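You operate a simulated robot arm through the tools that you are given. There is no shell and no other tool. Be economical: measure what you need, move in short steps, check, and stop when the job is done.

You are at the controls of a simulated two-armed robot. One attempt, no reset.

Task
Press the reader clear button two times. Then put the pink cup in the sink bowl. Then put the orange cup in the sink bowl. Keep to this order. Set down upright: pink cup, orange cup.

It is judged by the outcome, as a careful person would: the job done as asked, and still so three seconds after it is handed in. It fails if anything else is knocked over, pushed out of place, dropped, spilled or broken.

Robot
Two 7-joint arms with two-finger parallel grippers on one trunk, on a base that drives. Base frame: it is fixed to the floor where the robot stands at the start and does not move with it; the origin is under the middle of the robot, x ahead of it, y to its left, z up. Readings come in mm, degrees, newtons and seconds.
The left shoulder is at the start at [50, 161, 1098], the right one opposite. With the tool pointing down near the work surface each hand reaches from about 220 to 680 mm from the robot's upright axis, wherever it stands, measured 20 degrees to its own side. Places, roughly: orange cup (6x6x7 cm) [-4800, 700, 900]; pink cup (6x6x7 cm) [-4800, 800, 900]; reader clear button [800, 0, 1200]; sink bowl [-4900, 1100, 600]. Payload 3.43 kg a hand.
Tool frame (each hand has its own): the origin (TCP) lies between the finger pads and is the grasp point; the fingertips stand 30 mm ahead of it; z points along the fingers, y is the line along which they close. The gripper opens to 94 mm. The fingers are 28 mm wide and 10 mm thick; the gripper's body (50 by 96 mm) begins 55 mm behind the TCP.
Orientation is that of the tool frame in the base frame, as [roll, pitch, yaw] about the fixed x, y, z axes, in that order (R = Rz(yaw) Ry(pitch) Rx(roll)). With the fingers straight down and closing along the base's y, the tool's x points along the base's -x, its y along +y and its z along -z.

Tools
- The arms move only by the tool step_arm. It takes "left_motion", "right_motion" or both (then of equal length, played together; a hand with none holds still); each is a list of rows, each a list of 7 numbers: the shift along the base's x, y, z in mm, then the turn, a rotation vector about the base's x, y, z in degrees, then the finger opening in mm, from 0 to 94. In form: [[tx, ty, tz, ax, ay, az, jaw], ...]. A call has 1 to 10 rows; each row shifts and turns the commanded pose from where the row before left it. Each row takes 0.2 s and may step no farther than 50 mm and 8.6 degrees from the row before; otherwise, or with a gripper value out of range, the whole call is refused. Where a pose cannot be reached the arm comes as near as it can. A force on the tool above 40 N (or 10 N above the force at the start of the call, whichever is more), or a blocked arm, ends the call early, and 0.2 s more pass. Each finger travels about 45 mm/s and halts on what it meets, pressing with about 27 N; the grip force reading is that of the motor and also rises with nothing between the fingers. The clock runs only during rows and for 0.2 s after the last one: add rows that do not move to give the fingers time. It gives the time, the measured TCP pose, the force on the tool (base axes), the opening and the grip force at its end, in the units of the frame above (readings bear some noise), with the torque about the TCP (base axes, N m) and any sound that the robot's microphone picked up.
- Cameras (640 x 400 px; columns grow to the right, rows downward): "scene" is now at [132.9, 9.4, 1252.1]; the picture's right is [0.10, -1.00, 0.00], its down [-0.27, -0.03, -0.96] and it looks along [0.96, 0.09, -0.27] (base axes); focal length 272 px, centre (320, 200). "left" rides on the left gripper at [76, -14, -102] in its tool frame; the picture's right is [0.18, 0.98, 0.00], its down [-0.75, 0.14, -0.64] and it looks along [-0.63, 0.12, 0.77] (tool axes); focal length 243 px, centre (320, 200). "right" rides on the right gripper at [76, 14, -102] in its tool frame; the picture's right is [-0.18, 0.98, 0.00], its down [-0.75, -0.14, -0.64] and it looks along [-0.63, -0.12, 0.77] (tool axes); focal length 243 px, centre (320, 200). There is no depth. A picture from a camera that has moved, and an enlarged one, comes with that camera's place and axes in the base frame and with its lens.
- snapshot(camera): a new picture of that camera. It takes no simulated time.
- move_column(by): slides the trunk up (or, below 0, down) by that many mm; the arms and the scene camera ride with it, the base frame stays. It gives what a move gives, with no picture.
- drive_base(legs): drives the robot by 1 to 6 legs, each [ahead, left, turn to the left] in mm, mm and degrees, along the robot's own axes; the way and the turn of a leg run together, so that a leg with both is an arc; at most 1500 mm and 180 degrees a leg. The arms and the cameras ride along, it lands a little off, and it stops where it bumps. It gives what a move gives.
- pan_tilt(pan, tilt): turns the head with the scene camera to pan (to the left, within 80 degrees either way) and tilt (down, from -29 to 69), counted from straight ahead of the robot. It gives what a move gives.
- inspect(camera, box): a new picture of the part [left, top, right, bottom] of that camera's present view, enlarged. It takes no simulated time.
- finish_job(): hands the job in; it is judged then, once.

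Go step by step. Nothing tells you exact positions but the pictures and the camera data: compare them with the known pose of the tool, close in by small moves and look again before you grip or let go. The budget is 165 turns and 118 pictures, counting those below and the enlarged ones. Unless the task says otherwise, let go and move clear before handing in, and close with one line.

The tools are called after "Request:" as a command line: name --argument value ..., lists and objects as JSON in quotes. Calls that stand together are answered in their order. step_arm: Moves the arms, as the interface text tells. Its arguments: {"type":"object","properties":{"left_motion":{"type":"array"},"right_motion":{"type":"array"}},"required":[]} The other tools are called the same way: move_column (by) slides the trunk up or down; drive_base (legs) drives the base; pan_tilt (pan, tilt) turns the head that bears the scene camera; snapshot (camera) takes a picture; inspect (camera, box) takes an enlarged picture of a part of a camera's view; finish_job () hands the job in.

At the start:

```text
time: 0.0
left_tool_pos: [385.9, 137.0, 1149.6]
left_tcp_rot: [179.9, 0.1, -179.9]
left_contact_force: [-0.5, 0.6, -0.9]
left_moment: [-0.04, 0.01, 0.0]
left_opening: 93.9
left_grasp_force: 0.2
right_tool_pos: [327.5, -113.4, 1150.6]
right_tcp_rot: [180.0, -0.1, 179.9]
right_contact_force: [0.5, 0.3, 0.8]
right_moment: [-0.01, -0.03, 0.03]
right_opening: 93.9
right_grasp_force: 0.1
trunk travel left (down, up): [-125.0, 142.0]
robot x, y, heading: [1.1, -2.3, -0.2]
head pan, tilt: [5.5, 15.7]
```

scene: 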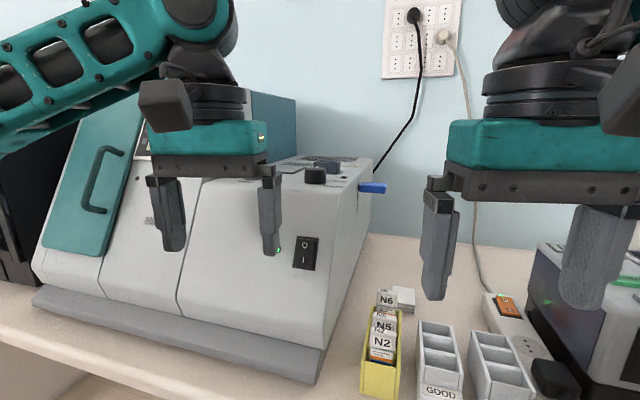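
right: 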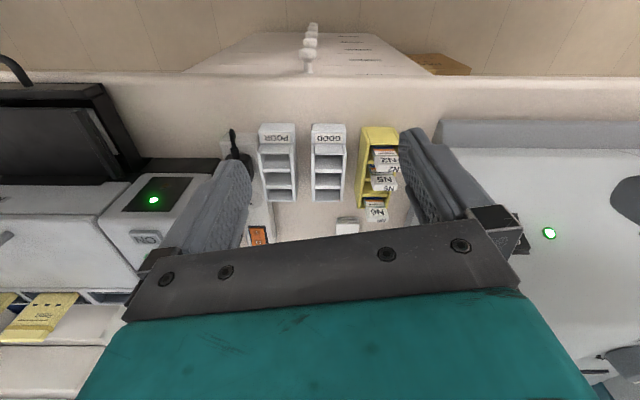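
left: 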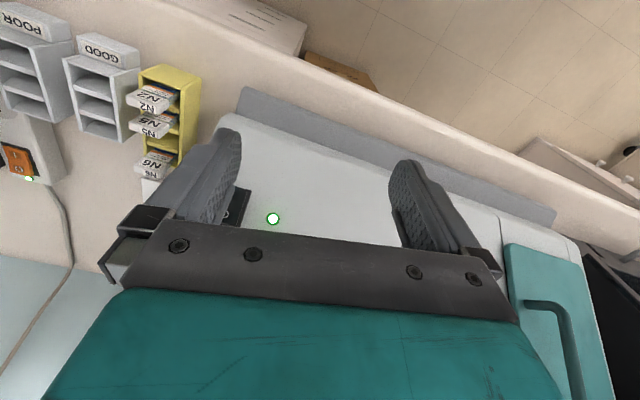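

I see a grey reader machine with controls on its top, near [800, 0, 1200]. I'll enlarge that area to find the clear button.

Request:
inspect --camera "scene" --box '[240, 130, 400, 230]'

```text
4.00 times, centred on (320, 180) of scene
camera zoom: at [132.9, 9.4, 1252.1], right [0.1, -1.0, 0.0], down [-0.27, -0.03, -0.96], along [0.96, 0.09, -0.27], focal length 1088 px, centre (320, 280)
```

zoom: 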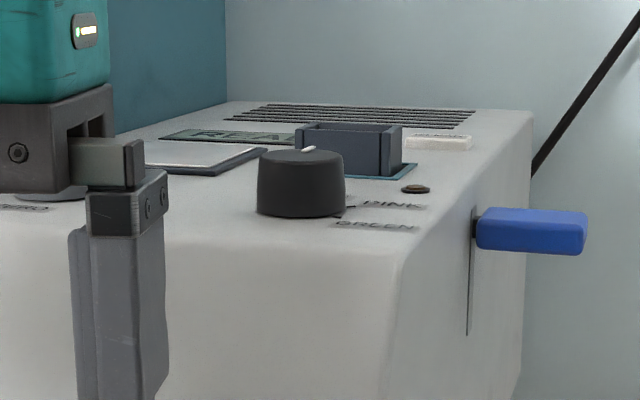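

The top holds a knob, a well, a display and perhaps a pale button. I'll raise the trunk to look down on it and get clearance.

Request:
move_column --by 140

Request:
step_arm --left_motion '[[-30, 30, 0, 0, 0, 0, 94], [-30, 30, 0, 0, 0, 0, 94], [-30, 30, 0, 0, 0, 0, 94], [-20, 30, 0, 0, 0, 0, 94]]'

Request:
pan_tilt --pan 0 --tilt 20

Request:
snapshot --camera "scene"

Request:
inspect --camera "scene" --box '[200, 150, 400, 275]'

```text
time: 1.7
left_tool_pos: [386.3, 137.2, 1289.1]
left_tcp_rot: [-180.0, 0.1, -180.0]
left_contact_force: [-0.3, -1.3, -0.2]
left_moment: [-0.02, -0.02, -0.02]
left_opening: 94.0
left_grasp_force: 0.0
right_tool_pos: [328.3, -113.5, 1290.1]
right_tcp_rot: [180.0, 0.0, 179.9]
right_contact_force: [-0.7, -0.6, 0.6]
right_moment: [0.0, 0.02, 0.0]
right_opening: 94.0
right_grasp_force: 0.1
trunk travel left (down, up): [-265.0, 2.0]
robot x, y, heading: [2.7, 0.7, 0.0]
head pan, tilt: [5.5, 15.7]
```

```text
time: 2.7
left_tool_pos: [272.0, 257.4, 1288.2]
left_tcp_rot: [-179.9, 0.0, 180.0]
left_contact_force: [-0.1, -0.2, -0.5]
left_moment: [0.0, 0.01, 0.0]
left_opening: 93.9
left_grasp_force: 0.1
right_tool_pos: [327.2, -114.7, 1290.7]
right_tcp_rot: [-180.0, 0.1, 179.9]
right_contact_force: [0.1, 0.4, -0.8]
right_moment: [-0.02, 0.0, 0.01]
right_opening: 93.9
right_grasp_force: 0.0
trunk travel left (down, up): [-265.0, 2.0]
robot x, y, heading: [0.3, -2.5, -0.2]
head pan, tilt: [5.5, 15.7]
```

```text
time: 3.3
left_tool_pos: [273.7, 257.9, 1289.1]
left_tcp_rot: [179.9, 0.0, -179.9]
left_contact_force: [0.8, -0.2, 0.3]
left_moment: [0.02, 0.03, 0.04]
left_opening: 94.0
left_grasp_force: 0.1
right_tool_pos: [328.1, -113.4, 1290.4]
right_tcp_rot: [179.8, 0.0, 179.9]
right_contact_force: [0.4, -0.1, 0.3]
right_moment: [0.0, -0.01, 0.02]
right_opening: 93.9
right_grasp_force: 0.0
trunk travel left (down, up): [-265.0, 2.0]
robot x, y, heading: [0.1, -1.5, 0.1]
head pan, tilt: [0.0, 20.0]
```

```text
113 pictures are left
camera scene: at [133.1, 0.4, 1385.1], right [0.0, -1.0, 0.0], down [-0.34, 0.0, -0.94], along [0.94, 0.0, -0.34], focal length 272 px, centre (320, 200)
```

scene: 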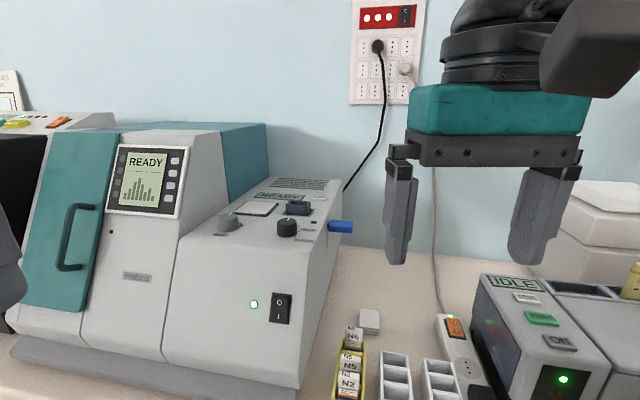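

```text
3.20 times, centred on (300, 212) of scene
camera zoom: at [133.1, 0.4, 1385.1], right [0.0, -1.0, 0.0], down [-0.34, 0.0, -0.94], along [0.94, 0.0, -0.34], focal length 870 px, centre (384, 160)
```

zoom: 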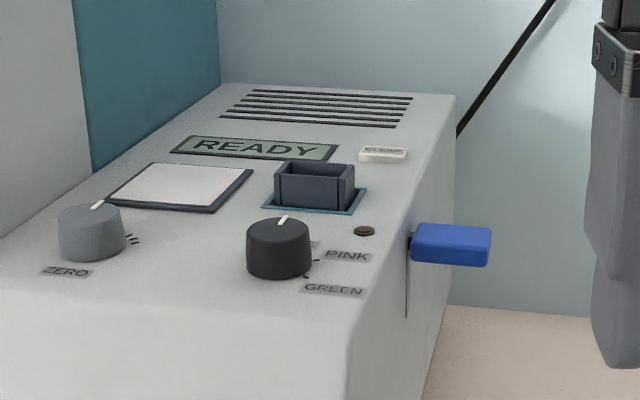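

The CLEAR button is a small white key on the reader top, right on the image centre. I'll drive nearer and close the right gripper, then triangulate.

Request:
drive_base --legs '[[160, 0, 0]]'

Request:
step_arm --right_motion '[[0, 0, 0, 0, 0, 0, 0], [0, 0, 0, 0, 0, 0, 0], [0, 0, 0, 0, 0, 0, 0], [0, 0, 0, 0, 0, 0, 0], [0, 0, 0, 0, 0, 0, 0], [0, 0, 0, 0, 0, 0, 0]]'

Request:
inspect --camera "scene" --box '[200, 150, 400, 275]'

Request:
snapshot --camera "right"

```text
time: 4.2
left_tool_pos: [296.8, 257.6, 1288.5]
left_tcp_rot: [180.0, 0.1, 179.7]
left_contact_force: [-1.0, -0.1, -0.5]
left_moment: [-0.02, -0.02, 0.01]
left_opening: 94.2
left_grasp_force: 0.0
right_tool_pos: [349.8, -113.2, 1290.7]
right_tcp_rot: [180.0, -0.1, 179.7]
right_contact_force: [-0.8, 0.7, -0.9]
right_moment: [0.04, -0.03, 0.02]
right_opening: 93.9
right_grasp_force: 0.0
trunk travel left (down, up): [-265.0, 2.0]
robot x, y, heading: [24.5, -1.6, -0.4]
head pan, tilt: [0.0, 20.0]
stopped in leg 1: the robot was blocked; the commanded pose is now the measured one
```

```text
time: 5.6
left_tool_pos: [298.2, 257.7, 1288.0]
left_tcp_rot: [-180.0, 0.0, 179.9]
left_contact_force: [0.2, 0.5, -0.3]
left_moment: [0.0, 0.01, 0.03]
left_opening: 93.8
left_grasp_force: 0.0
right_tool_pos: [350.1, -113.5, 1290.4]
right_tcp_rot: [179.9, 0.0, 179.7]
right_contact_force: [0.1, 1.2, -0.4]
right_moment: [-0.02, 0.01, 0.0]
right_opening: 0.1
right_grasp_force: 26.3
trunk travel left (down, up): [-265.0, 2.0]
robot x, y, heading: [24.5, 3.8, -0.1]
head pan, tilt: [0.0, 20.0]
```

```text
3.20 times, centred on (300, 212) of scene
camera zoom: at [155.0, 1.4, 1385.1], right [0.0, -1.0, 0.0], down [-0.34, 0.0, -0.94], along [0.94, 0.0, -0.34], focal length 870 px, centre (384, 160)
```

zoom: 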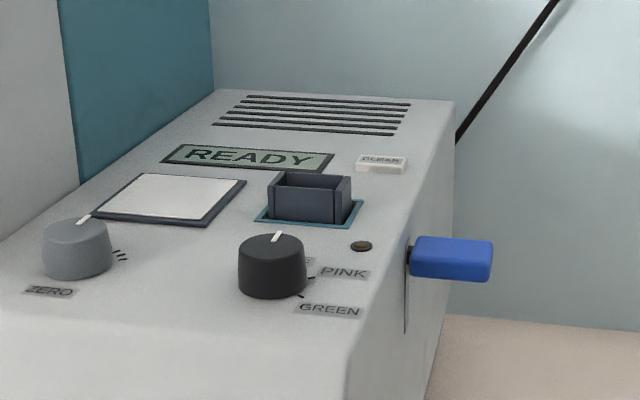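

```text
110 pictures are left
camera right: at [272.6, -99.1, 1392.5], right [0.19, 0.98, 0.0], down [0.75, -0.15, 0.64], along [0.63, -0.12, -0.77], focal length 243 px, centre (320, 200)
```

right: 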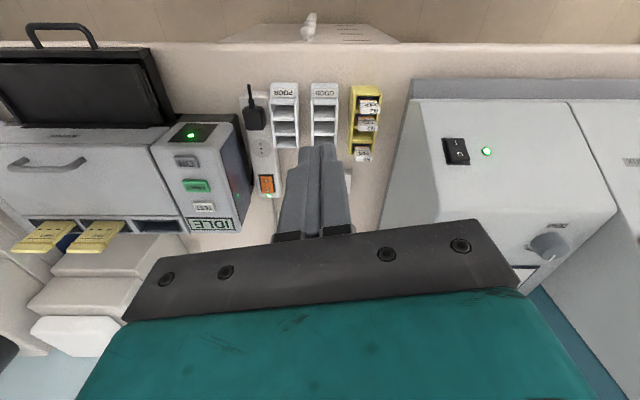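

The base is up against the bench, so I'll tilt the right hand forward to reach. By parallax the button's top is near [772, 0, 1157]; I'll move to hover above it.

Request:
step_arm --right_motion '[[42, 11, 0, 0, -7, 0, 0], [42, 11, 0, 0, -7, 0, 0], [42, 11, 0, 0, -7, 0, 0], [42, 11, 0, 0, -7, 0, 0], [42, 11, 0, 0, -7, 0, 0], [42, 11, 0, 0, 0, 0, 0], [42, 11, 0, 0, 0, 0, 0], [42, 11, 0, 0, 0, 0, 0], [42, 12, -20, 0, 0, 0, 0], [38, 13, -20, 0, 0, 0, 0]]'

Request:
inspect --camera "scene" --box '[200, 100, 440, 250]'

Request:
snapshot --camera "right"

```text
time: 7.8
left_tool_pos: [297.6, 258.7, 1290.4]
left_tcp_rot: [179.9, 0.0, 179.9]
left_contact_force: [-0.6, 0.8, -0.9]
left_moment: [-0.01, -0.02, -0.01]
left_opening: 93.9
left_grasp_force: 0.0
right_tool_pos: [712.5, -15.3, 1261.1]
right_tcp_rot: [179.9, 35.1, 179.8]
right_contact_force: [-0.9, 0.5, -0.2]
right_moment: [-0.02, 0.01, -0.03]
right_opening: 0.2
right_grasp_force: 26.7
right hand out of reach, approached as far as the arm can: row 9, 10
trunk travel left (down, up): [-265.0, 2.0]
robot x, y, heading: [18.6, 2.6, -0.2]
head pan, tilt: [0.0, 20.0]
```

```text
2.67 times, centred on (320, 175) of scene
camera zoom: at [154.6, 2.1, 1385.2], right [0.0, -1.0, 0.0], down [-0.34, 0.0, -0.94], along [0.94, 0.0, -0.34], focal length 725 px, centre (320, 267)
```

zoom: 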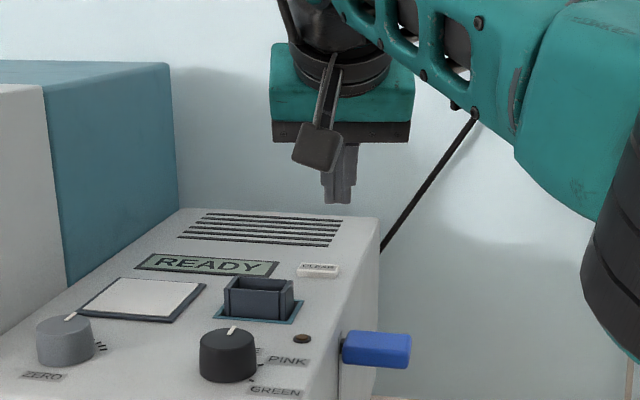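

```text
108 pictures are left
camera right: at [590.1, -0.5, 1301.7], right [0.15, 0.98, 0.11], down [0.25, -0.14, 0.96], along [0.96, -0.12, -0.26], focal length 243 px, centre (320, 200)
```

right: 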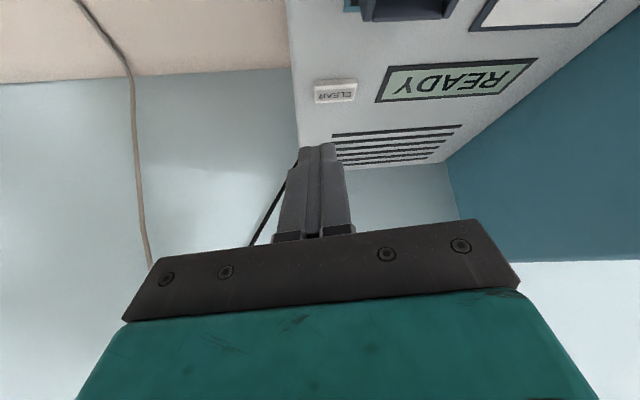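

The hand camera confirms the button at about [771, 0, 1157], but the arm falls short. I'll draw back, strafe left so the right shoulder lines up with it, and try again.

Request:
step_arm --right_motion '[[-50, 0, 10, 0, 0, 0, 0], [-50, 0, 10, 0, 0, 0, 0], [-50, 0, 10, 0, 0, 0, 0], [-50, 0, 10, 0, 0, 0, 0], [-50, 0, 0, 0, 0, 0, 0], [-50, 0, 0, 0, 0, 0, 0]]'

Request:
drive_base --legs '[[0, 120, 0]]'

```text
refused: row 1 steps farther than a row can; nothing moved
```

```text
time: 9.1
left_tool_pos: [297.3, 375.1, 1289.4]
left_tcp_rot: [180.0, 0.0, 179.8]
left_contact_force: [0.2, -0.5, -0.8]
left_moment: [-0.03, 0.02, 0.01]
left_opening: 94.3
left_grasp_force: 0.1
right_tool_pos: [712.4, 101.9, 1261.9]
right_tcp_rot: [179.8, 35.0, 179.5]
right_contact_force: [0.0, 0.6, -0.3]
right_moment: [-0.01, 0.01, 0.0]
right_opening: 0.0
right_grasp_force: 27.1
trunk travel left (down, up): [-265.0, 2.0]
robot x, y, heading: [17.3, 119.0, -0.3]
head pan, tilt: [0.0, 20.0]
```

The retract was refused (step slightly too long) but the drive ran; no contact was reported. I'll check the picture before moving on.

Request:
snapshot --camera "scene"

Request:
snapshot --camera "right"

```text
107 pictures are left
camera scene: at [155.8, 119.5, 1385.1], right [-0.01, -1.0, 0.0], down [-0.34, 0.0, -0.94], along [0.94, -0.01, -0.34], focal length 272 px, centre (320, 200)
```

scene: 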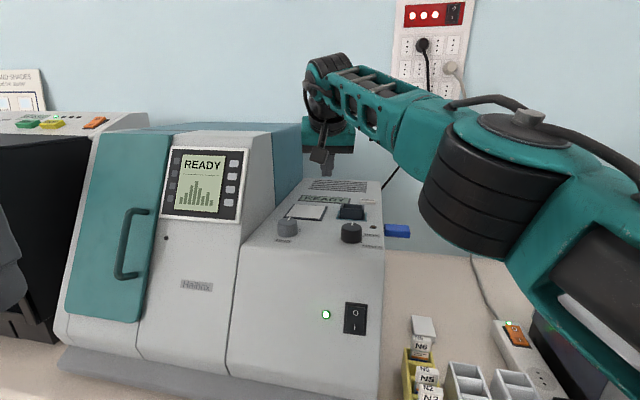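

```text
106 pictures are left
camera right: at [591.1, 115.9, 1301.6], right [0.16, 0.98, 0.11], down [0.25, -0.15, 0.96], along [0.96, -0.12, -0.27], focal length 243 px, centre (320, 200)
```

right: 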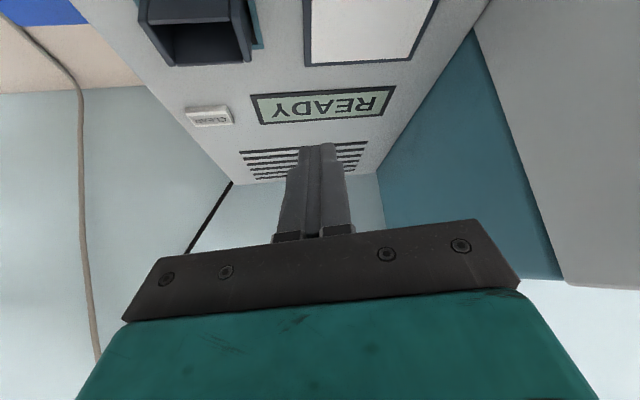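

Nothing was touched. I'll now move the right hand back over the button, tilting slightly more.

Request:
step_arm --right_motion '[[0, -34, 0, 0, -3.5, 0, 0], [0, -34, 0, 0, -3.5, 0, 0], [0, -34, 0, 0, 0, 0, 0]]'

```text
time: 9.9
left_tool_pos: [298.5, 374.1, 1289.8]
left_tcp_rot: [179.8, 0.0, 179.7]
left_contact_force: [-0.3, -0.7, -0.1]
left_moment: [0.02, 0.02, -0.03]
left_opening: 93.8
left_grasp_force: 0.1
right_tool_pos: [713.2, -4.4, 1264.3]
right_tcp_rot: [179.5, 42.0, 179.3]
right_contact_force: [0.3, 0.0, 0.0]
right_moment: [0.04, -0.02, 0.03]
right_opening: 0.2
right_grasp_force: 27.1
trunk travel left (down, up): [-265.0, 2.0]
robot x, y, heading: [20.6, 120.0, -0.2]
head pan, tilt: [0.0, 20.0]
```

Position control is clean. Now forward over the button at about 30 mm above contact.

Request:
step_arm --right_motion '[[16, 1, -16, 0, 0, 0, 0], [16, 1, -16, 0, 0, 0, 0], [16, 1, -15, 0, 0, 0, 0]]'

Request:
snapshot --camera "right"

Request:
inspect --camera "scene" --box '[260, 120, 420, 220]'

```text
time: 10.7
left_tool_pos: [299.0, 374.7, 1289.5]
left_tcp_rot: [180.0, 0.1, 179.7]
left_contact_force: [1.4, 0.0, 0.9]
left_moment: [-0.02, 0.02, 0.0]
left_opening: 94.0
left_grasp_force: 0.1
right_tool_pos: [761.1, 1.7, 1215.2]
right_tcp_rot: [179.6, 42.0, 179.5]
right_contact_force: [0.9, 0.3, 1.2]
right_moment: [-0.04, 0.02, -0.01]
right_opening: 0.1
right_grasp_force: 26.5
trunk travel left (down, up): [-265.0, 2.0]
robot x, y, heading: [21.9, 119.9, -0.2]
head pan, tilt: [0.0, 20.0]
```

```text
105 pictures are left
camera right: at [636.0, 15.7, 1240.2], right [0.14, 0.98, 0.13], down [0.13, -0.15, 0.98], along [0.98, -0.12, -0.15], focal length 243 px, centre (320, 200)
```

right: 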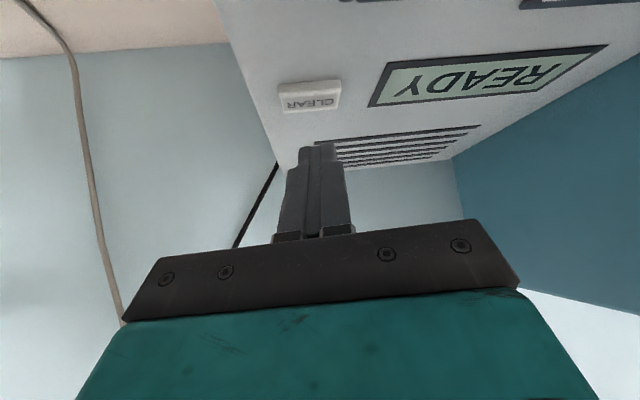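

```text
4.00 times, centred on (340, 170) of scene
camera zoom: at [156.2, 118.8, 1385.1], right [-0.01, -1.0, 0.0], down [-0.34, 0.0, -0.94], along [0.94, -0.01, -0.34], focal length 1088 px, centre (240, 320)
```

zoom: 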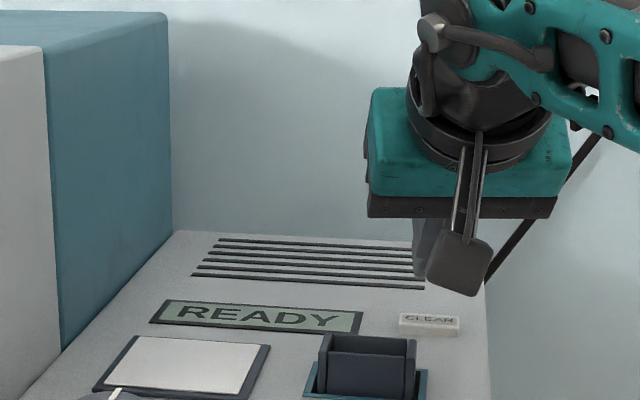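

The hand is aligned with CLEAR (about [769, 3, 1157]). I'll come down close to contact.

Request:
step_arm --right_motion '[[-1, 0, -11, 0, 0, 0, 0], [-1, 0, -10, 0, 0, 0, 0]]'

Request:
inspect --camera "right" --box '[220, 50, 420, 175]'

```text
time: 11.3
left_tool_pos: [299.1, 373.9, 1289.5]
left_tcp_rot: [-180.0, 0.0, 179.8]
left_contact_force: [0.4, -0.9, -0.8]
left_moment: [0.05, 0.0, 0.04]
left_opening: 93.8
left_grasp_force: 0.0
right_tool_pos: [760.3, -0.1, 1193.9]
right_tcp_rot: [179.6, 42.0, 179.4]
right_contact_force: [0.1, -0.8, -0.5]
right_moment: [-0.03, 0.0, -0.01]
right_opening: 0.0
right_grasp_force: 27.0
trunk travel left (down, up): [-265.0, 2.0]
robot x, y, heading: [25.0, 118.7, -0.3]
head pan, tilt: [0.0, 20.0]
```

```text
3.20 times, centred on (320, 112) of right
camera zoom: at [633.7, 15.6, 1218.8], right [0.14, 0.98, 0.13], down [0.13, -0.15, 0.98], along [0.98, -0.12, -0.15], focal length 776 px, centre (320, 480)
```

zoom: 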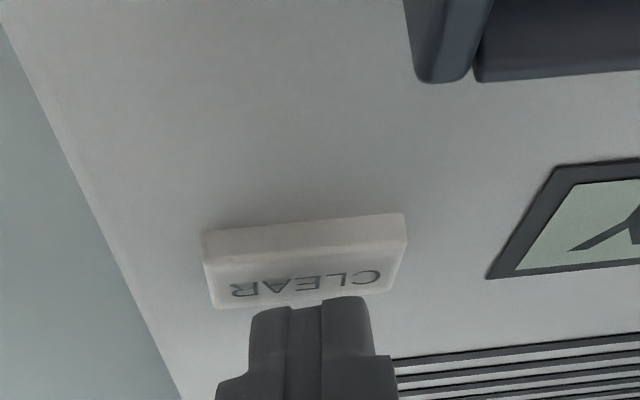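

The tips are just above the key. I'll shift a few mm forward and press gently.

Request:
step_arm --right_motion '[[5, 0, 0, 0, 0, 0, 0], [0, 0, -3, 0, 0, 0, 0], [0, 0, -2, 0, 0, 0, 0], [0, 0, -2, 0, 0, 0, 0]]'

Request:
inspect --camera "right" --box '[220, 50, 420, 175]'

```text
time: 12.3
left_tool_pos: [298.9, 374.5, 1289.7]
left_tcp_rot: [-180.0, 0.0, 179.7]
left_contact_force: [-0.3, 0.1, 0.6]
left_moment: [-0.01, 0.02, 0.01]
left_opening: 94.1
left_grasp_force: 0.0
right_tool_pos: [763.6, 0.6, 1188.3]
right_tcp_rot: [179.5, 42.3, 179.3]
right_contact_force: [2.2, -1.8, 8.2]
right_moment: [-0.01, -0.15, 0.02]
right_opening: 0.0
right_grasp_force: 26.6
trunk travel left (down, up): [-265.0, 2.0]
robot x, y, heading: [23.7, 118.8, -0.3]
head pan, tilt: [0.0, 20.0]
heard: click
```

```text
3.20 times, centred on (320, 112) of right
camera zoom: at [637.6, 16.3, 1213.6], right [0.14, 0.98, 0.13], down [0.13, -0.15, 0.98], along [0.98, -0.12, -0.14], focal length 776 px, centre (320, 480)
```

zoom: 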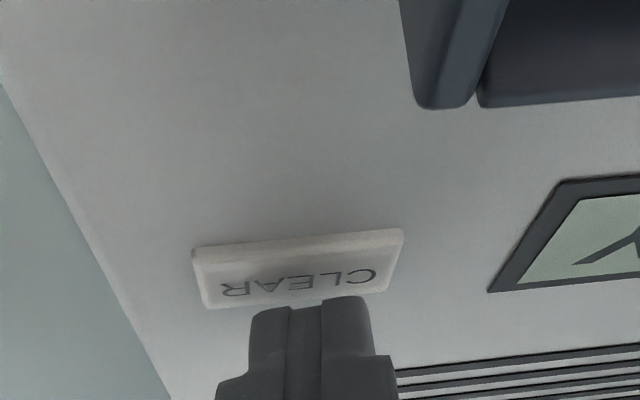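

Heard a click: the key went down once. I'll lift to release it fully and look before the second press.

Request:
step_arm --right_motion '[[0, 0, 6, 0, 0, 0, 0], [0, 0, 6, 0, 0, 0, 0], [0, 0, 0, 0, 0, 0, 0], [0, 0, 0, 0, 0, 0, 0]]'

Request:
inspect --camera "right" --box '[220, 50, 420, 175]'

Request:
inspect --camera "scene" --box '[150, 120, 400, 260]'

```text
time: 13.3
left_tool_pos: [298.7, 374.5, 1289.7]
left_tcp_rot: [-180.0, 0.1, 179.7]
left_contact_force: [0.0, -0.4, 0.0]
left_moment: [0.0, 0.01, 0.0]
left_opening: 94.1
left_grasp_force: 0.1
right_tool_pos: [763.8, 1.7, 1198.3]
right_tcp_rot: [179.5, 42.0, 179.4]
right_contact_force: [-0.1, 0.2, 0.4]
right_moment: [0.01, 0.0, -0.01]
right_opening: 0.0
right_grasp_force: 27.4
trunk travel left (down, up): [-265.0, 2.0]
robot x, y, heading: [22.7, 115.5, -0.6]
head pan, tilt: [0.0, 20.0]
```

```text
3.20 times, centred on (320, 112) of right
camera zoom: at [638.4, 16.0, 1223.3], right [0.14, 0.98, 0.13], down [0.13, -0.15, 0.98], along [0.98, -0.12, -0.15], focal length 776 px, centre (320, 480)
```

zoom: 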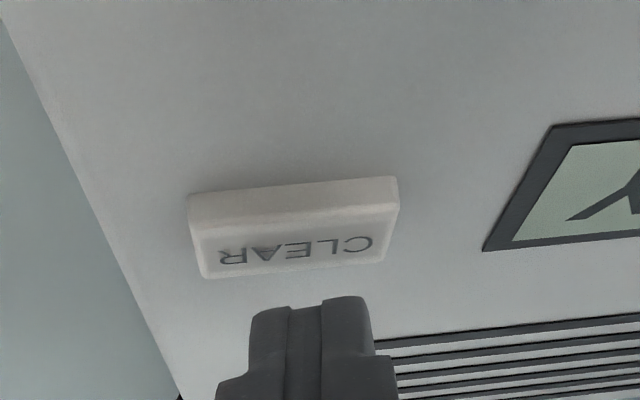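

```text
2.56 times, centred on (275, 190) of scene
camera zoom: at [155.7, 118.6, 1385.1], right [-0.01, -1.0, 0.0], down [-0.34, 0.0, -0.94], along [0.94, -0.01, -0.34], focal length 696 px, centre (435, 226)
```

zoom: 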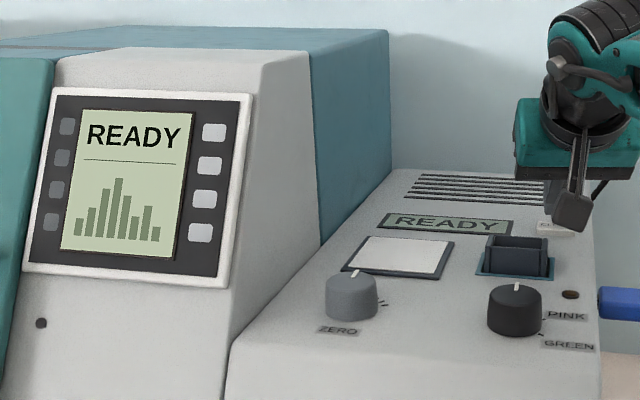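

The key has popped back up. Second press now, then lift.

Request:
step_arm --right_motion '[[0, 0, -5, 0, 0, 0, 0], [0, 0, -3, 0, 0, 0, 0], [0, 0, -2, 0, 0, 0, 0], [0, 0, -2, 0, 0, 0, 0]]'

```text
time: 14.3
left_tool_pos: [297.9, 374.2, 1287.7]
left_tcp_rot: [180.0, 0.0, 179.7]
left_contact_force: [-0.3, -0.4, -0.1]
left_moment: [0.01, 0.01, 0.02]
left_opening: 94.0
left_grasp_force: 0.0
right_tool_pos: [762.0, 1.9, 1188.0]
right_tcp_rot: [179.6, 42.4, 179.4]
right_contact_force: [4.5, -0.3, 10.2]
right_moment: [0.0, -0.24, 0.01]
right_opening: 0.0
right_grasp_force: 27.5
trunk travel left (down, up): [-265.0, 2.0]
robot x, y, heading: [20.3, 117.5, -0.2]
head pan, tilt: [0.0, 20.0]
heard: click
```

Second click heard. I'll lift and retract the right hand.

Request:
step_arm --right_motion '[[-4, 0, 25, 0, 0, 0, 0], [-5, 0, 45, 0, 0, 0, 0], [-40, 0, 28, 0, 0, 0, 0], [-48, 0, 0, 0, 6, 0, 0], [-48, 0, 0, 0, 6, 0, 0], [-48, 0, 0, 0, 6, 0, 0], [-48, 0, 0, 0, 6, 0, 0], [-48, 0, 0, 0, 6, 0, 0], [-48, 0, 0, 0, 6, 0, 94], [-48, 0, 0, 0, 6, 0, 94]]'

Request:
pan_tilt --pan 80 --tilt 10

Request:
snapshot --camera "scene"

Request:
pan_tilt --pan -80 --tilt 10

Request:
snapshot --camera "scene"

```text
time: 16.5
left_tool_pos: [298.5, 373.8, 1289.5]
left_tcp_rot: [179.9, 0.0, 179.7]
left_contact_force: [-0.2, 0.3, 0.3]
left_moment: [0.01, 0.01, 0.0]
left_opening: 94.1
left_grasp_force: 0.0
right_tool_pos: [377.8, -0.0, 1285.4]
right_tcp_rot: [-179.9, 0.1, 179.5]
right_contact_force: [0.4, -0.2, 0.5]
right_moment: [0.0, -0.01, -0.01]
right_opening: 50.5
right_grasp_force: 0.0
trunk travel left (down, up): [-265.0, 2.0]
robot x, y, heading: [22.5, 120.9, -0.6]
head pan, tilt: [0.0, 20.0]
```

```text
time: 18.0
left_tool_pos: [298.0, 374.5, 1289.2]
left_tcp_rot: [-179.9, 0.0, 179.7]
left_contact_force: [0.6, 0.1, 0.2]
left_moment: [0.01, 0.03, 0.02]
left_opening: 94.0
left_grasp_force: 0.1
right_tool_pos: [379.9, 0.8, 1286.3]
right_tcp_rot: [179.9, 0.1, 179.6]
right_contact_force: [-1.0, 0.7, 0.0]
right_moment: [-0.01, -0.01, 0.04]
right_opening: 94.0
right_grasp_force: 0.0
trunk travel left (down, up): [-265.0, 2.0]
robot x, y, heading: [22.7, 119.5, -0.0]
head pan, tilt: [80.0, 10.0]
```

```text
99 pictures are left
camera scene: at [79.4, 210.7, 1401.4], right [0.98, -0.18, 0.0], down [-0.03, -0.17, -0.98], along [0.18, 0.97, -0.17], focal length 272 px, centre (320, 200)
```

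scene: 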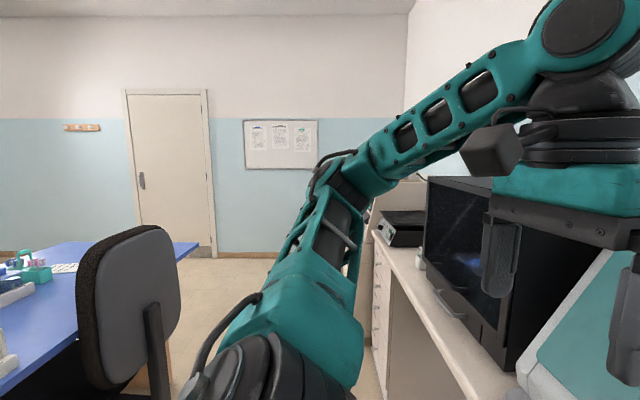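

```text
time: 20.5
left_tool_pos: [298.6, 374.7, 1288.9]
left_tcp_rot: [180.0, -0.1, 179.8]
left_contact_force: [0.1, 0.1, 0.1]
left_moment: [0.02, -0.02, 0.0]
left_opening: 94.3
left_grasp_force: 0.1
right_tool_pos: [379.9, -0.5, 1285.8]
right_tcp_rot: [179.9, 0.1, 179.6]
right_contact_force: [0.6, 0.4, 0.8]
right_moment: [-0.01, -0.01, 0.01]
right_opening: 93.9
right_grasp_force: 0.0
trunk travel left (down, up): [-265.0, 2.0]
robot x, y, heading: [22.5, 118.7, -0.5]
head pan, tilt: [-80.0, 10.0]
```

```text
98 pictures are left
camera scene: at [78.2, 27.6, 1401.4], right [-0.99, -0.17, 0.0], down [-0.03, 0.17, -0.98], along [0.17, -0.97, -0.17], focal length 272 px, centre (320, 200)
```

scene: 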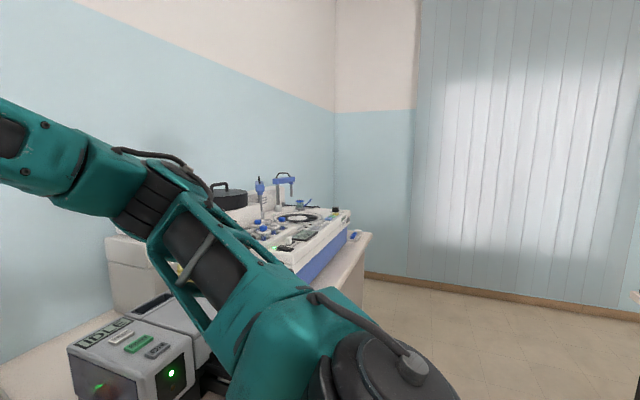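

Two presses are done. The cups and sink are about 4.8 m behind, so I'll back off the bench and turn to look over the room.

Request:
drive_base --legs '[[-250, 0, 0], [0, 0, 90]]'

Request:
pan_tilt --pan 60 --tilt 15

Request:
snapshot --camera "scene"

Request:
pan_tilt --pan 0 --tilt 15

Request:
snapshot --camera "scene"

```text
time: 26.1
left_tool_pos: [-484.5, 395.7, 1289.8]
left_tcp_rot: [-180.0, 0.0, -89.9]
left_contact_force: [0.1, 0.0, 0.5]
left_moment: [0.03, -0.02, 0.03]
left_opening: 94.2
left_grasp_force: 0.1
right_tool_pos: [-111.4, 478.9, 1286.1]
right_tcp_rot: [180.0, 0.0, -90.2]
right_contact_force: [-0.2, -0.5, -0.4]
right_moment: [0.03, 0.01, 0.01]
right_opening: 93.9
right_grasp_force: 0.1
trunk travel left (down, up): [-265.0, 2.0]
robot x, y, heading: [-229.3, 121.3, 90.1]
head pan, tilt: [-80.0, 10.0]
```

```text
time: 28.4
left_tool_pos: [-484.6, 394.4, 1289.2]
left_tcp_rot: [179.9, 0.0, -89.9]
left_contact_force: [-0.5, 0.0, -1.0]
left_moment: [-0.03, 0.02, 0.0]
left_opening: 94.1
left_grasp_force: 0.1
right_tool_pos: [-111.4, 478.1, 1286.0]
right_tcp_rot: [-179.9, 0.0, -90.1]
right_contact_force: [-0.2, -0.8, 0.0]
right_moment: [-0.02, -0.03, 0.0]
right_opening: 94.3
right_grasp_force: 0.1
trunk travel left (down, up): [-265.0, 2.0]
robot x, y, heading: [-226.7, 121.2, 89.7]
head pan, tilt: [60.0, 15.0]
```

```text
97 pictures are left
camera scene: at [-308.1, 208.4, 1393.3], right [0.5, 0.87, 0.0], down [0.22, -0.13, -0.97], along [-0.84, 0.48, -0.26], focal length 272 px, centre (320, 200)
```

scene: 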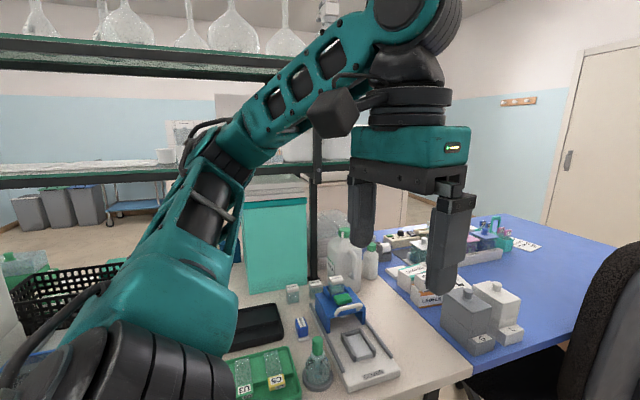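

```text
time: 29.7
left_tool_pos: [-484.7, 394.7, 1288.6]
left_tcp_rot: [180.0, 0.1, -89.9]
left_contact_force: [-1.2, -0.1, 0.3]
left_moment: [0.03, -0.02, 0.01]
left_opening: 94.2
left_grasp_force: 0.1
right_tool_pos: [-111.5, 478.8, 1284.9]
right_tcp_rot: [-180.0, 0.0, -90.1]
right_contact_force: [-0.1, 0.9, 0.2]
right_moment: [0.0, -0.02, -0.01]
right_opening: 94.1
right_grasp_force: 0.1
trunk travel left (down, up): [-265.0, 2.0]
robot x, y, heading: [-229.3, 122.4, 89.7]
head pan, tilt: [0.0, 15.0]
```

```text
96 pictures are left
camera scene: at [-227.4, 255.1, 1393.3], right [1.0, 0.0, 0.0], down [0.0, -0.26, -0.97], along [0.0, 0.97, -0.26], focal length 272 px, centre (320, 200)
```

scene: 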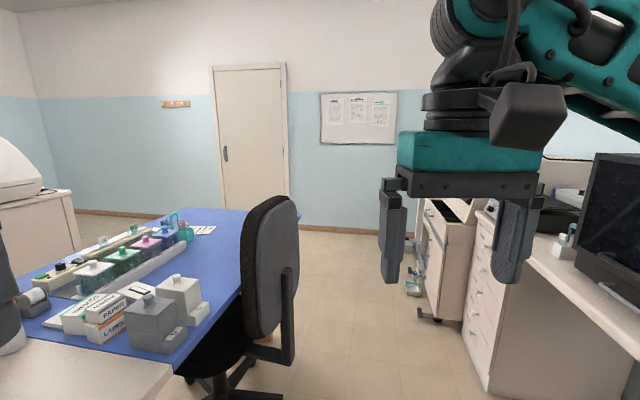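

A central island with shelves stands between me and the sink. A chair narrows the way on this side, so I'll turn to see the other way round.

Request:
drive_base --legs '[[0, 0, -180]]'

Request:
snapshot --camera "scene"

Request:
pan_tilt --pan -60 --tilt 15

Request:
snapshot --camera "scene"

```text
time: 37.5
left_tool_pos: [23.9, -159.2, 1288.7]
left_tcp_rot: [-180.0, 0.0, 88.7]
left_contact_force: [0.0, 0.2, -0.9]
left_moment: [-0.02, -0.01, -0.01]
left_opening: 94.2
left_grasp_force: 0.0
right_tool_pos: [-352.3, -232.9, 1285.6]
right_tcp_rot: [-179.9, -0.1, 88.6]
right_contact_force: [0.9, -0.3, 0.7]
right_moment: [0.01, 0.0, -0.02]
right_opening: 94.1
right_grasp_force: 0.2
trunk travel left (down, up): [-265.0, 2.0]
robot x, y, heading: [-226.7, 118.6, -91.7]
head pan, tilt: [0.0, 15.0]
```

```text
95 pictures are left
camera scene: at [-230.3, -11.7, 1393.3], right [-1.0, 0.02, 0.0], down [0.01, 0.26, -0.97], along [-0.02, -0.97, -0.26], focal length 272 px, centre (320, 200)
```

scene: 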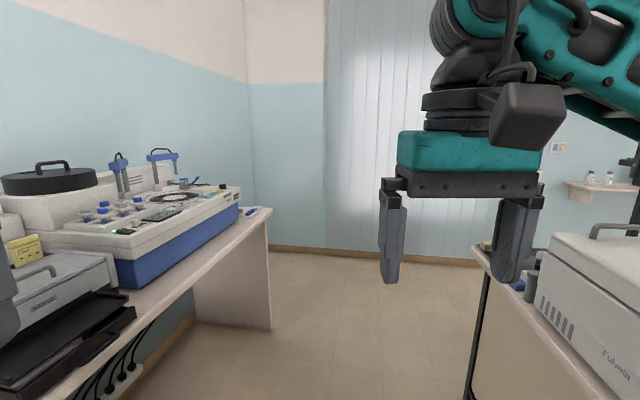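

```text
time: 38.8
left_tool_pos: [23.3, -158.5, 1288.9]
left_tcp_rot: [180.0, 0.0, 88.7]
left_contact_force: [1.1, 0.1, 1.0]
left_moment: [0.01, 0.01, -0.01]
left_opening: 93.8
left_grasp_force: 0.0
right_tool_pos: [-351.8, -233.7, 1286.2]
right_tcp_rot: [179.9, -0.1, 88.6]
right_contact_force: [0.5, 0.0, 0.7]
right_moment: [0.0, 0.02, -0.02]
right_opening: 94.1
right_grasp_force: 0.0
trunk travel left (down, up): [-265.0, 2.0]
robot x, y, heading: [-229.0, 123.9, -91.2]
head pan, tilt: [-60.0, 15.0]
```

```text
94 pictures are left
camera scene: at [-310.0, 36.7, 1393.3], right [-0.48, 0.88, 0.0], down [0.23, 0.12, -0.97], along [-0.85, -0.46, -0.26], focal length 272 px, centre (320, 200)
```

scene: 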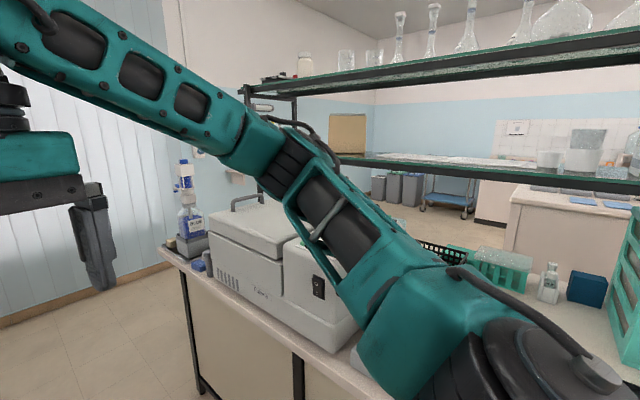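

The south way is open; the room is turned roughly 15° to my base frame. I'll drive down the aisle past the island's end and look west.

Request:
drive_base --legs '[[0, 0, -10], [1450, 0, 0]]'

Request:
pan_tilt --pan -75 --tilt 15

Request:
snapshot --camera "scene"

Request:
pan_tilt --pan -20 --tilt 15

Request:
snapshot --camera "scene"

```text
time: 46.6
left_tool_pos: [-292.4, -1618.4, 1289.8]
left_tcp_rot: [-180.0, 0.0, 79.8]
left_contact_force: [-0.5, -0.5, 0.7]
left_moment: [0.02, 0.0, -0.01]
left_opening: 94.4
left_grasp_force: 0.0
right_tool_pos: [-674.4, -1634.7, 1286.0]
right_tcp_rot: [-180.0, 0.0, 79.6]
right_contact_force: [-0.7, 0.7, 0.0]
right_moment: [0.01, 0.0, -0.01]
right_opening: 93.9
right_grasp_force: 0.0
trunk travel left (down, up): [-265.0, 2.0]
robot x, y, heading: [-495.2, -1305.7, -100.4]
head pan, tilt: [-60.0, 15.0]
```

```text
time: 47.4
left_tool_pos: [-291.1, -1618.7, 1288.6]
left_tcp_rot: [179.9, -0.1, 79.8]
left_contact_force: [-0.2, 0.7, -0.2]
left_moment: [0.01, 0.01, 0.01]
left_opening: 94.0
left_grasp_force: 0.1
right_tool_pos: [-672.8, -1633.2, 1285.8]
right_tcp_rot: [179.9, 0.0, 79.6]
right_contact_force: [-0.2, -0.2, 0.4]
right_moment: [-0.02, 0.0, 0.01]
right_opening: 93.8
right_grasp_force: 0.1
trunk travel left (down, up): [-265.0, 2.0]
robot x, y, heading: [-493.6, -1307.6, -100.2]
head pan, tilt: [-75.0, 15.0]
```

```text
93 pictures are left
camera scene: at [-596.6, -1349.1, 1393.3], right [-0.08, 1.0, 0.0], down [0.26, 0.02, -0.97], along [-0.96, -0.08, -0.26], focal length 272 px, centre (320, 200)
```

scene: 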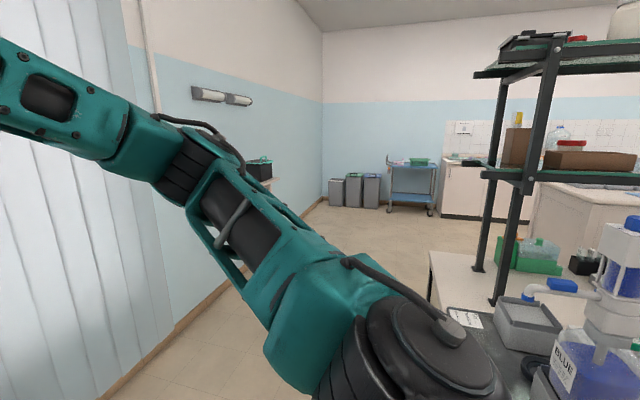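

```text
time: 48.7
left_tool_pos: [-292.1, -1618.5, 1288.7]
left_tcp_rot: [179.9, 0.0, 79.8]
left_contact_force: [-0.1, -0.2, -0.4]
left_moment: [-0.02, 0.01, -0.05]
left_opening: 93.8
left_grasp_force: 0.0
right_tool_pos: [-673.7, -1633.0, 1285.5]
right_tcp_rot: [-179.9, -0.1, 79.5]
right_contact_force: [-0.4, -0.3, -0.4]
right_moment: [0.01, 0.03, -0.02]
right_opening: 94.2
right_grasp_force: 0.1
trunk travel left (down, up): [-265.0, 2.0]
robot x, y, heading: [-496.9, -1300.3, -100.5]
head pan, tilt: [-20.0, 15.0]
```

```text
92 pictures are left
camera scene: at [-550.7, -1421.9, 1393.3], right [-0.86, 0.5, 0.0], down [0.13, 0.22, -0.97], along [-0.49, -0.83, -0.26], focal length 272 px, centre (320, 200)
```

scene: 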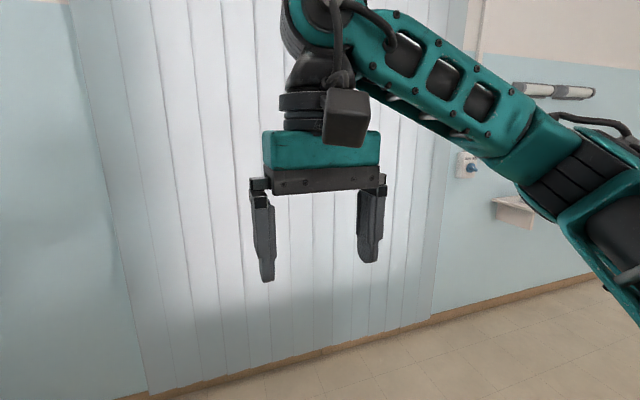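

The way west lies between the island's end and the window wall. I'll go a bit farther south, turn, and head west.

Request:
drive_base --legs '[[380, 0, 0], [0, 0, -89], [1500, 0, 0]]'

Request:
pan_tilt --pan 0 --tilt 15

Request:
snapshot --camera "scene"

Request:
pan_tilt --pan -50 --tilt 15

Request:
snapshot --camera "scene"

```text
time: 61.8
left_tool_pos: [-2343.5, -1636.4, 1289.7]
left_tcp_rot: [-180.0, 0.0, -10.6]
left_contact_force: [0.5, 0.3, 0.5]
left_moment: [0.0, 0.02, 0.01]
left_opening: 94.2
left_grasp_force: 0.0
right_tool_pos: [-2355.6, -1253.2, 1285.7]
right_tcp_rot: [-179.9, -0.1, -10.7]
right_contact_force: [0.5, 0.1, -0.2]
right_moment: [0.0, -0.02, 0.02]
right_opening: 93.8
right_grasp_force: 0.1
trunk travel left (down, up): [-265.0, 2.0]
robot x, y, heading: [-2027.0, -1432.0, 169.3]
head pan, tilt: [-20.0, 15.0]
```

```text
time: 62.6
left_tool_pos: [-2342.2, -1637.2, 1289.3]
left_tcp_rot: [-180.0, 0.0, -10.7]
left_contact_force: [0.1, 0.0, 0.7]
left_moment: [0.0, 0.0, 0.0]
left_opening: 94.2
left_grasp_force: 0.0
right_tool_pos: [-2357.1, -1253.4, 1287.1]
right_tcp_rot: [180.0, -0.1, -10.7]
right_contact_force: [0.1, -0.3, -0.6]
right_moment: [0.02, 0.0, -0.03]
right_opening: 93.8
right_grasp_force: 0.1
trunk travel left (down, up): [-265.0, 2.0]
robot x, y, heading: [-2029.6, -1429.7, 169.5]
head pan, tilt: [0.0, 15.0]
```

```text
91 pictures are left
camera scene: at [-2157.1, -1408.9, 1393.3], right [0.19, 0.98, 0.0], down [0.25, -0.05, -0.97], along [-0.95, 0.18, -0.26], focal length 272 px, centre (320, 200)
```

scene: 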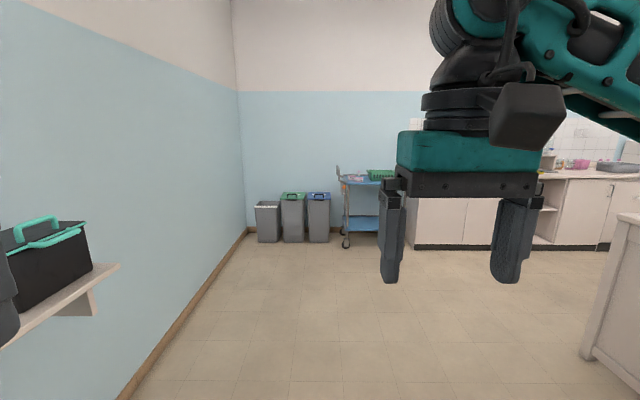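

```text
time: 63.8
left_tool_pos: [-2342.4, -1636.3, 1288.9]
left_tcp_rot: [179.9, 0.0, -10.6]
left_contact_force: [-0.7, 0.7, 0.0]
left_moment: [-0.01, -0.02, 0.02]
left_opening: 94.2
left_grasp_force: 0.0
right_tool_pos: [-2355.7, -1253.4, 1286.2]
right_tcp_rot: [-180.0, 0.0, -10.7]
right_contact_force: [-0.3, -0.3, 1.1]
right_moment: [0.02, 0.0, -0.01]
right_opening: 94.0
right_grasp_force: 0.1
trunk travel left (down, up): [-265.0, 2.0]
robot x, y, heading: [-2024.9, -1435.8, 169.1]
head pan, tilt: [-50.0, 15.0]
```

```text
90 pictures are left
camera scene: at [-2111.2, -1344.9, 1393.3], right [0.87, 0.49, 0.0], down [0.13, -0.23, -0.97], along [-0.47, 0.84, -0.26], focal length 272 px, centre (320, 200)
```

scene: 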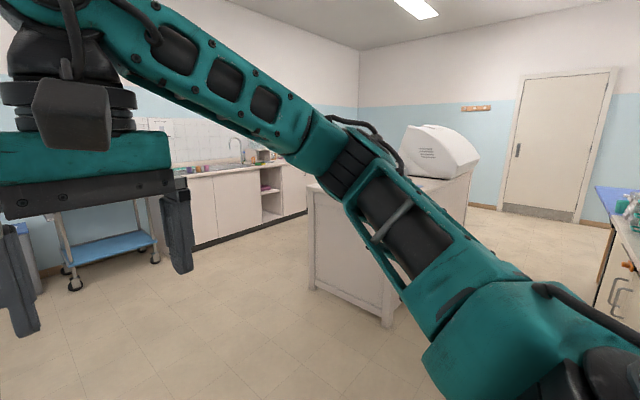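

I see the sink bench with a tap along the far (west) wall. I'll drive to a staging spot in front of it.

Request:
drive_base --legs '[[1450, 0, 0], [0, 0, -60], [1028, 0, 0], [900, 0, 0], [0, 0, 57]]'

Request:
pan_tilt --pan 0 --tilt 25

Request:
snapshot --camera "scene"

```text
time: 85.3
left_tool_pos: [-4448.2, 437.7, 1289.4]
left_tcp_rot: [-179.9, 0.0, -11.6]
left_contact_force: [-0.2, 0.2, 0.0]
left_moment: [0.02, 0.01, 0.0]
left_opening: 94.0
left_grasp_force: 0.1
right_tool_pos: [-4455.2, 820.6, 1285.0]
right_tcp_rot: [179.9, 0.0, -11.8]
right_contact_force: [-0.8, -0.4, -0.8]
right_moment: [-0.02, -0.02, 0.0]
right_opening: 93.9
right_grasp_force: 0.0
trunk travel left (down, up): [-265.0, 2.0]
robot x, y, heading: [-4131.7, 634.3, 168.3]
head pan, tilt: [-50.0, 15.0]
```

```text
time: 86.5
left_tool_pos: [-4449.8, 437.8, 1289.7]
left_tcp_rot: [180.0, 0.0, -11.6]
left_contact_force: [0.2, -0.6, 0.4]
left_moment: [0.03, 0.02, -0.02]
left_opening: 94.1
left_grasp_force: 0.1
right_tool_pos: [-4455.1, 819.1, 1285.0]
right_tcp_rot: [180.0, 0.0, -11.8]
right_contact_force: [-0.5, 0.0, -0.1]
right_moment: [-0.01, 0.04, -0.02]
right_opening: 94.2
right_grasp_force: 0.1
trunk travel left (down, up): [-265.0, 2.0]
robot x, y, heading: [-4131.1, 633.1, 168.2]
head pan, tilt: [0.0, 25.0]
```

```text
89 pictures are left
camera scene: at [-4258.2, 661.4, 1377.1], right [0.2, 0.98, 0.0], down [0.41, -0.09, -0.91], along [-0.89, 0.18, -0.42], focal length 272 px, centre (320, 200)
```

scene: 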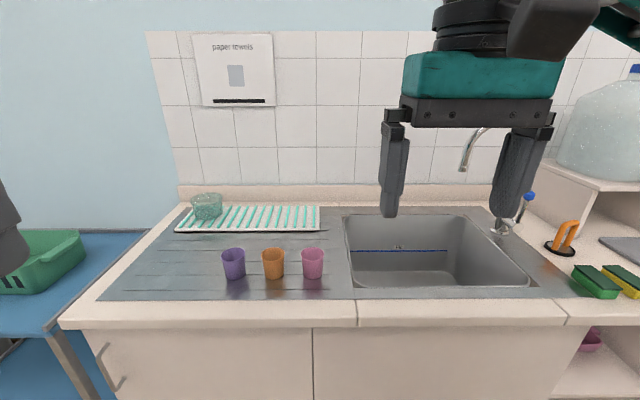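

The three cups (purple, orange, pink) and the sink are right ahead. I'll step a little forward and left, and lower the trunk for work at bench height, then measure again.

Request:
drive_base --legs '[[0, 60, 0], [100, 0, 0]]'

Request:
move_column --by -120

Request:
pan_tilt --pan -10 --tilt 40

Request:
snapshot --camera "scene"

Request:
snapshot --camera "right"

```text
time: 88.2
left_tool_pos: [-4560.8, 401.0, 1289.2]
left_tcp_rot: [-180.0, 0.0, -11.8]
left_contact_force: [-0.1, -0.7, -0.6]
left_moment: [-0.01, -0.04, 0.03]
left_opening: 93.8
left_grasp_force: 0.0
right_tool_pos: [-4564.6, 784.2, 1284.0]
right_tcp_rot: [179.9, 0.1, -11.9]
right_contact_force: [0.5, 0.4, 0.5]
right_moment: [0.01, -0.04, 0.0]
right_opening: 94.0
right_grasp_force: 0.1
trunk travel left (down, up): [-265.0, 2.0]
robot x, y, heading: [-4236.0, 597.3, 168.0]
head pan, tilt: [0.0, 25.0]
```

```text
time: 89.7
left_tool_pos: [-4557.8, 400.5, 1168.5]
left_tcp_rot: [-180.0, 0.1, -11.8]
left_contact_force: [-0.5, 0.4, 0.3]
left_moment: [0.03, 0.04, 0.02]
left_opening: 94.1
left_grasp_force: 0.0
right_tool_pos: [-4564.2, 783.4, 1166.6]
right_tcp_rot: [180.0, 0.2, -11.9]
right_contact_force: [-0.5, 0.5, -0.2]
right_moment: [0.0, 0.0, 0.0]
right_opening: 93.8
right_grasp_force: 0.1
trunk travel left (down, up): [-145.0, 122.0]
robot x, y, heading: [-4236.0, 596.0, 168.3]
head pan, tilt: [0.0, 25.0]
```

```text
time: 90.5
left_tool_pos: [-4559.9, 400.1, 1169.3]
left_tcp_rot: [-180.0, 0.0, -11.9]
left_contact_force: [0.2, 0.6, 0.8]
left_moment: [-0.02, 0.0, 0.05]
left_opening: 93.9
left_grasp_force: 0.1
right_tool_pos: [-4564.1, 782.9, 1165.0]
right_tcp_rot: [-180.0, -0.1, -11.9]
right_contact_force: [0.1, 0.7, -0.1]
right_moment: [0.0, 0.0, 0.02]
right_opening: 94.0
right_grasp_force: 0.2
trunk travel left (down, up): [-145.0, 122.0]
robot x, y, heading: [-4237.1, 594.8, 168.1]
head pan, tilt: [-10.0, 40.0]
```

```text
88 pictures are left
camera scene: at [-4356.0, 636.2, 1233.8], right [0.37, 0.93, 0.0], down [0.6, -0.24, -0.77], along [-0.71, 0.28, -0.64], focal length 272 px, centre (320, 200)
```

scene: 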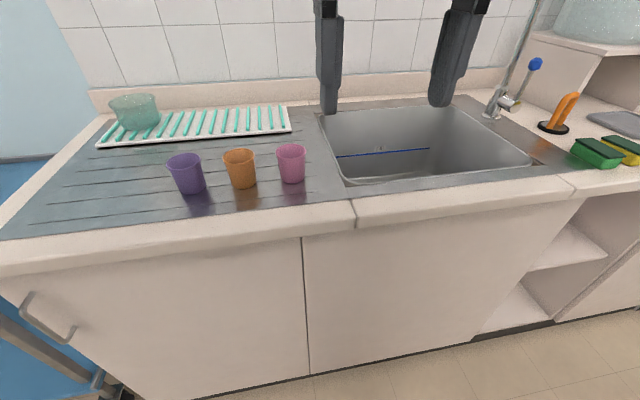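

```text
87 pictures are left
camera right: at [-4493.2, 753.2, 1268.1], right [-0.38, -0.92, 0.0], down [-0.71, 0.29, 0.64], along [-0.59, 0.25, -0.77], focal length 243 px, centre (320, 200)
```

right: 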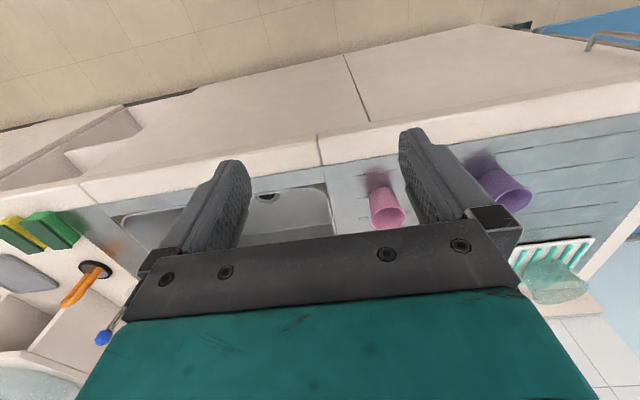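

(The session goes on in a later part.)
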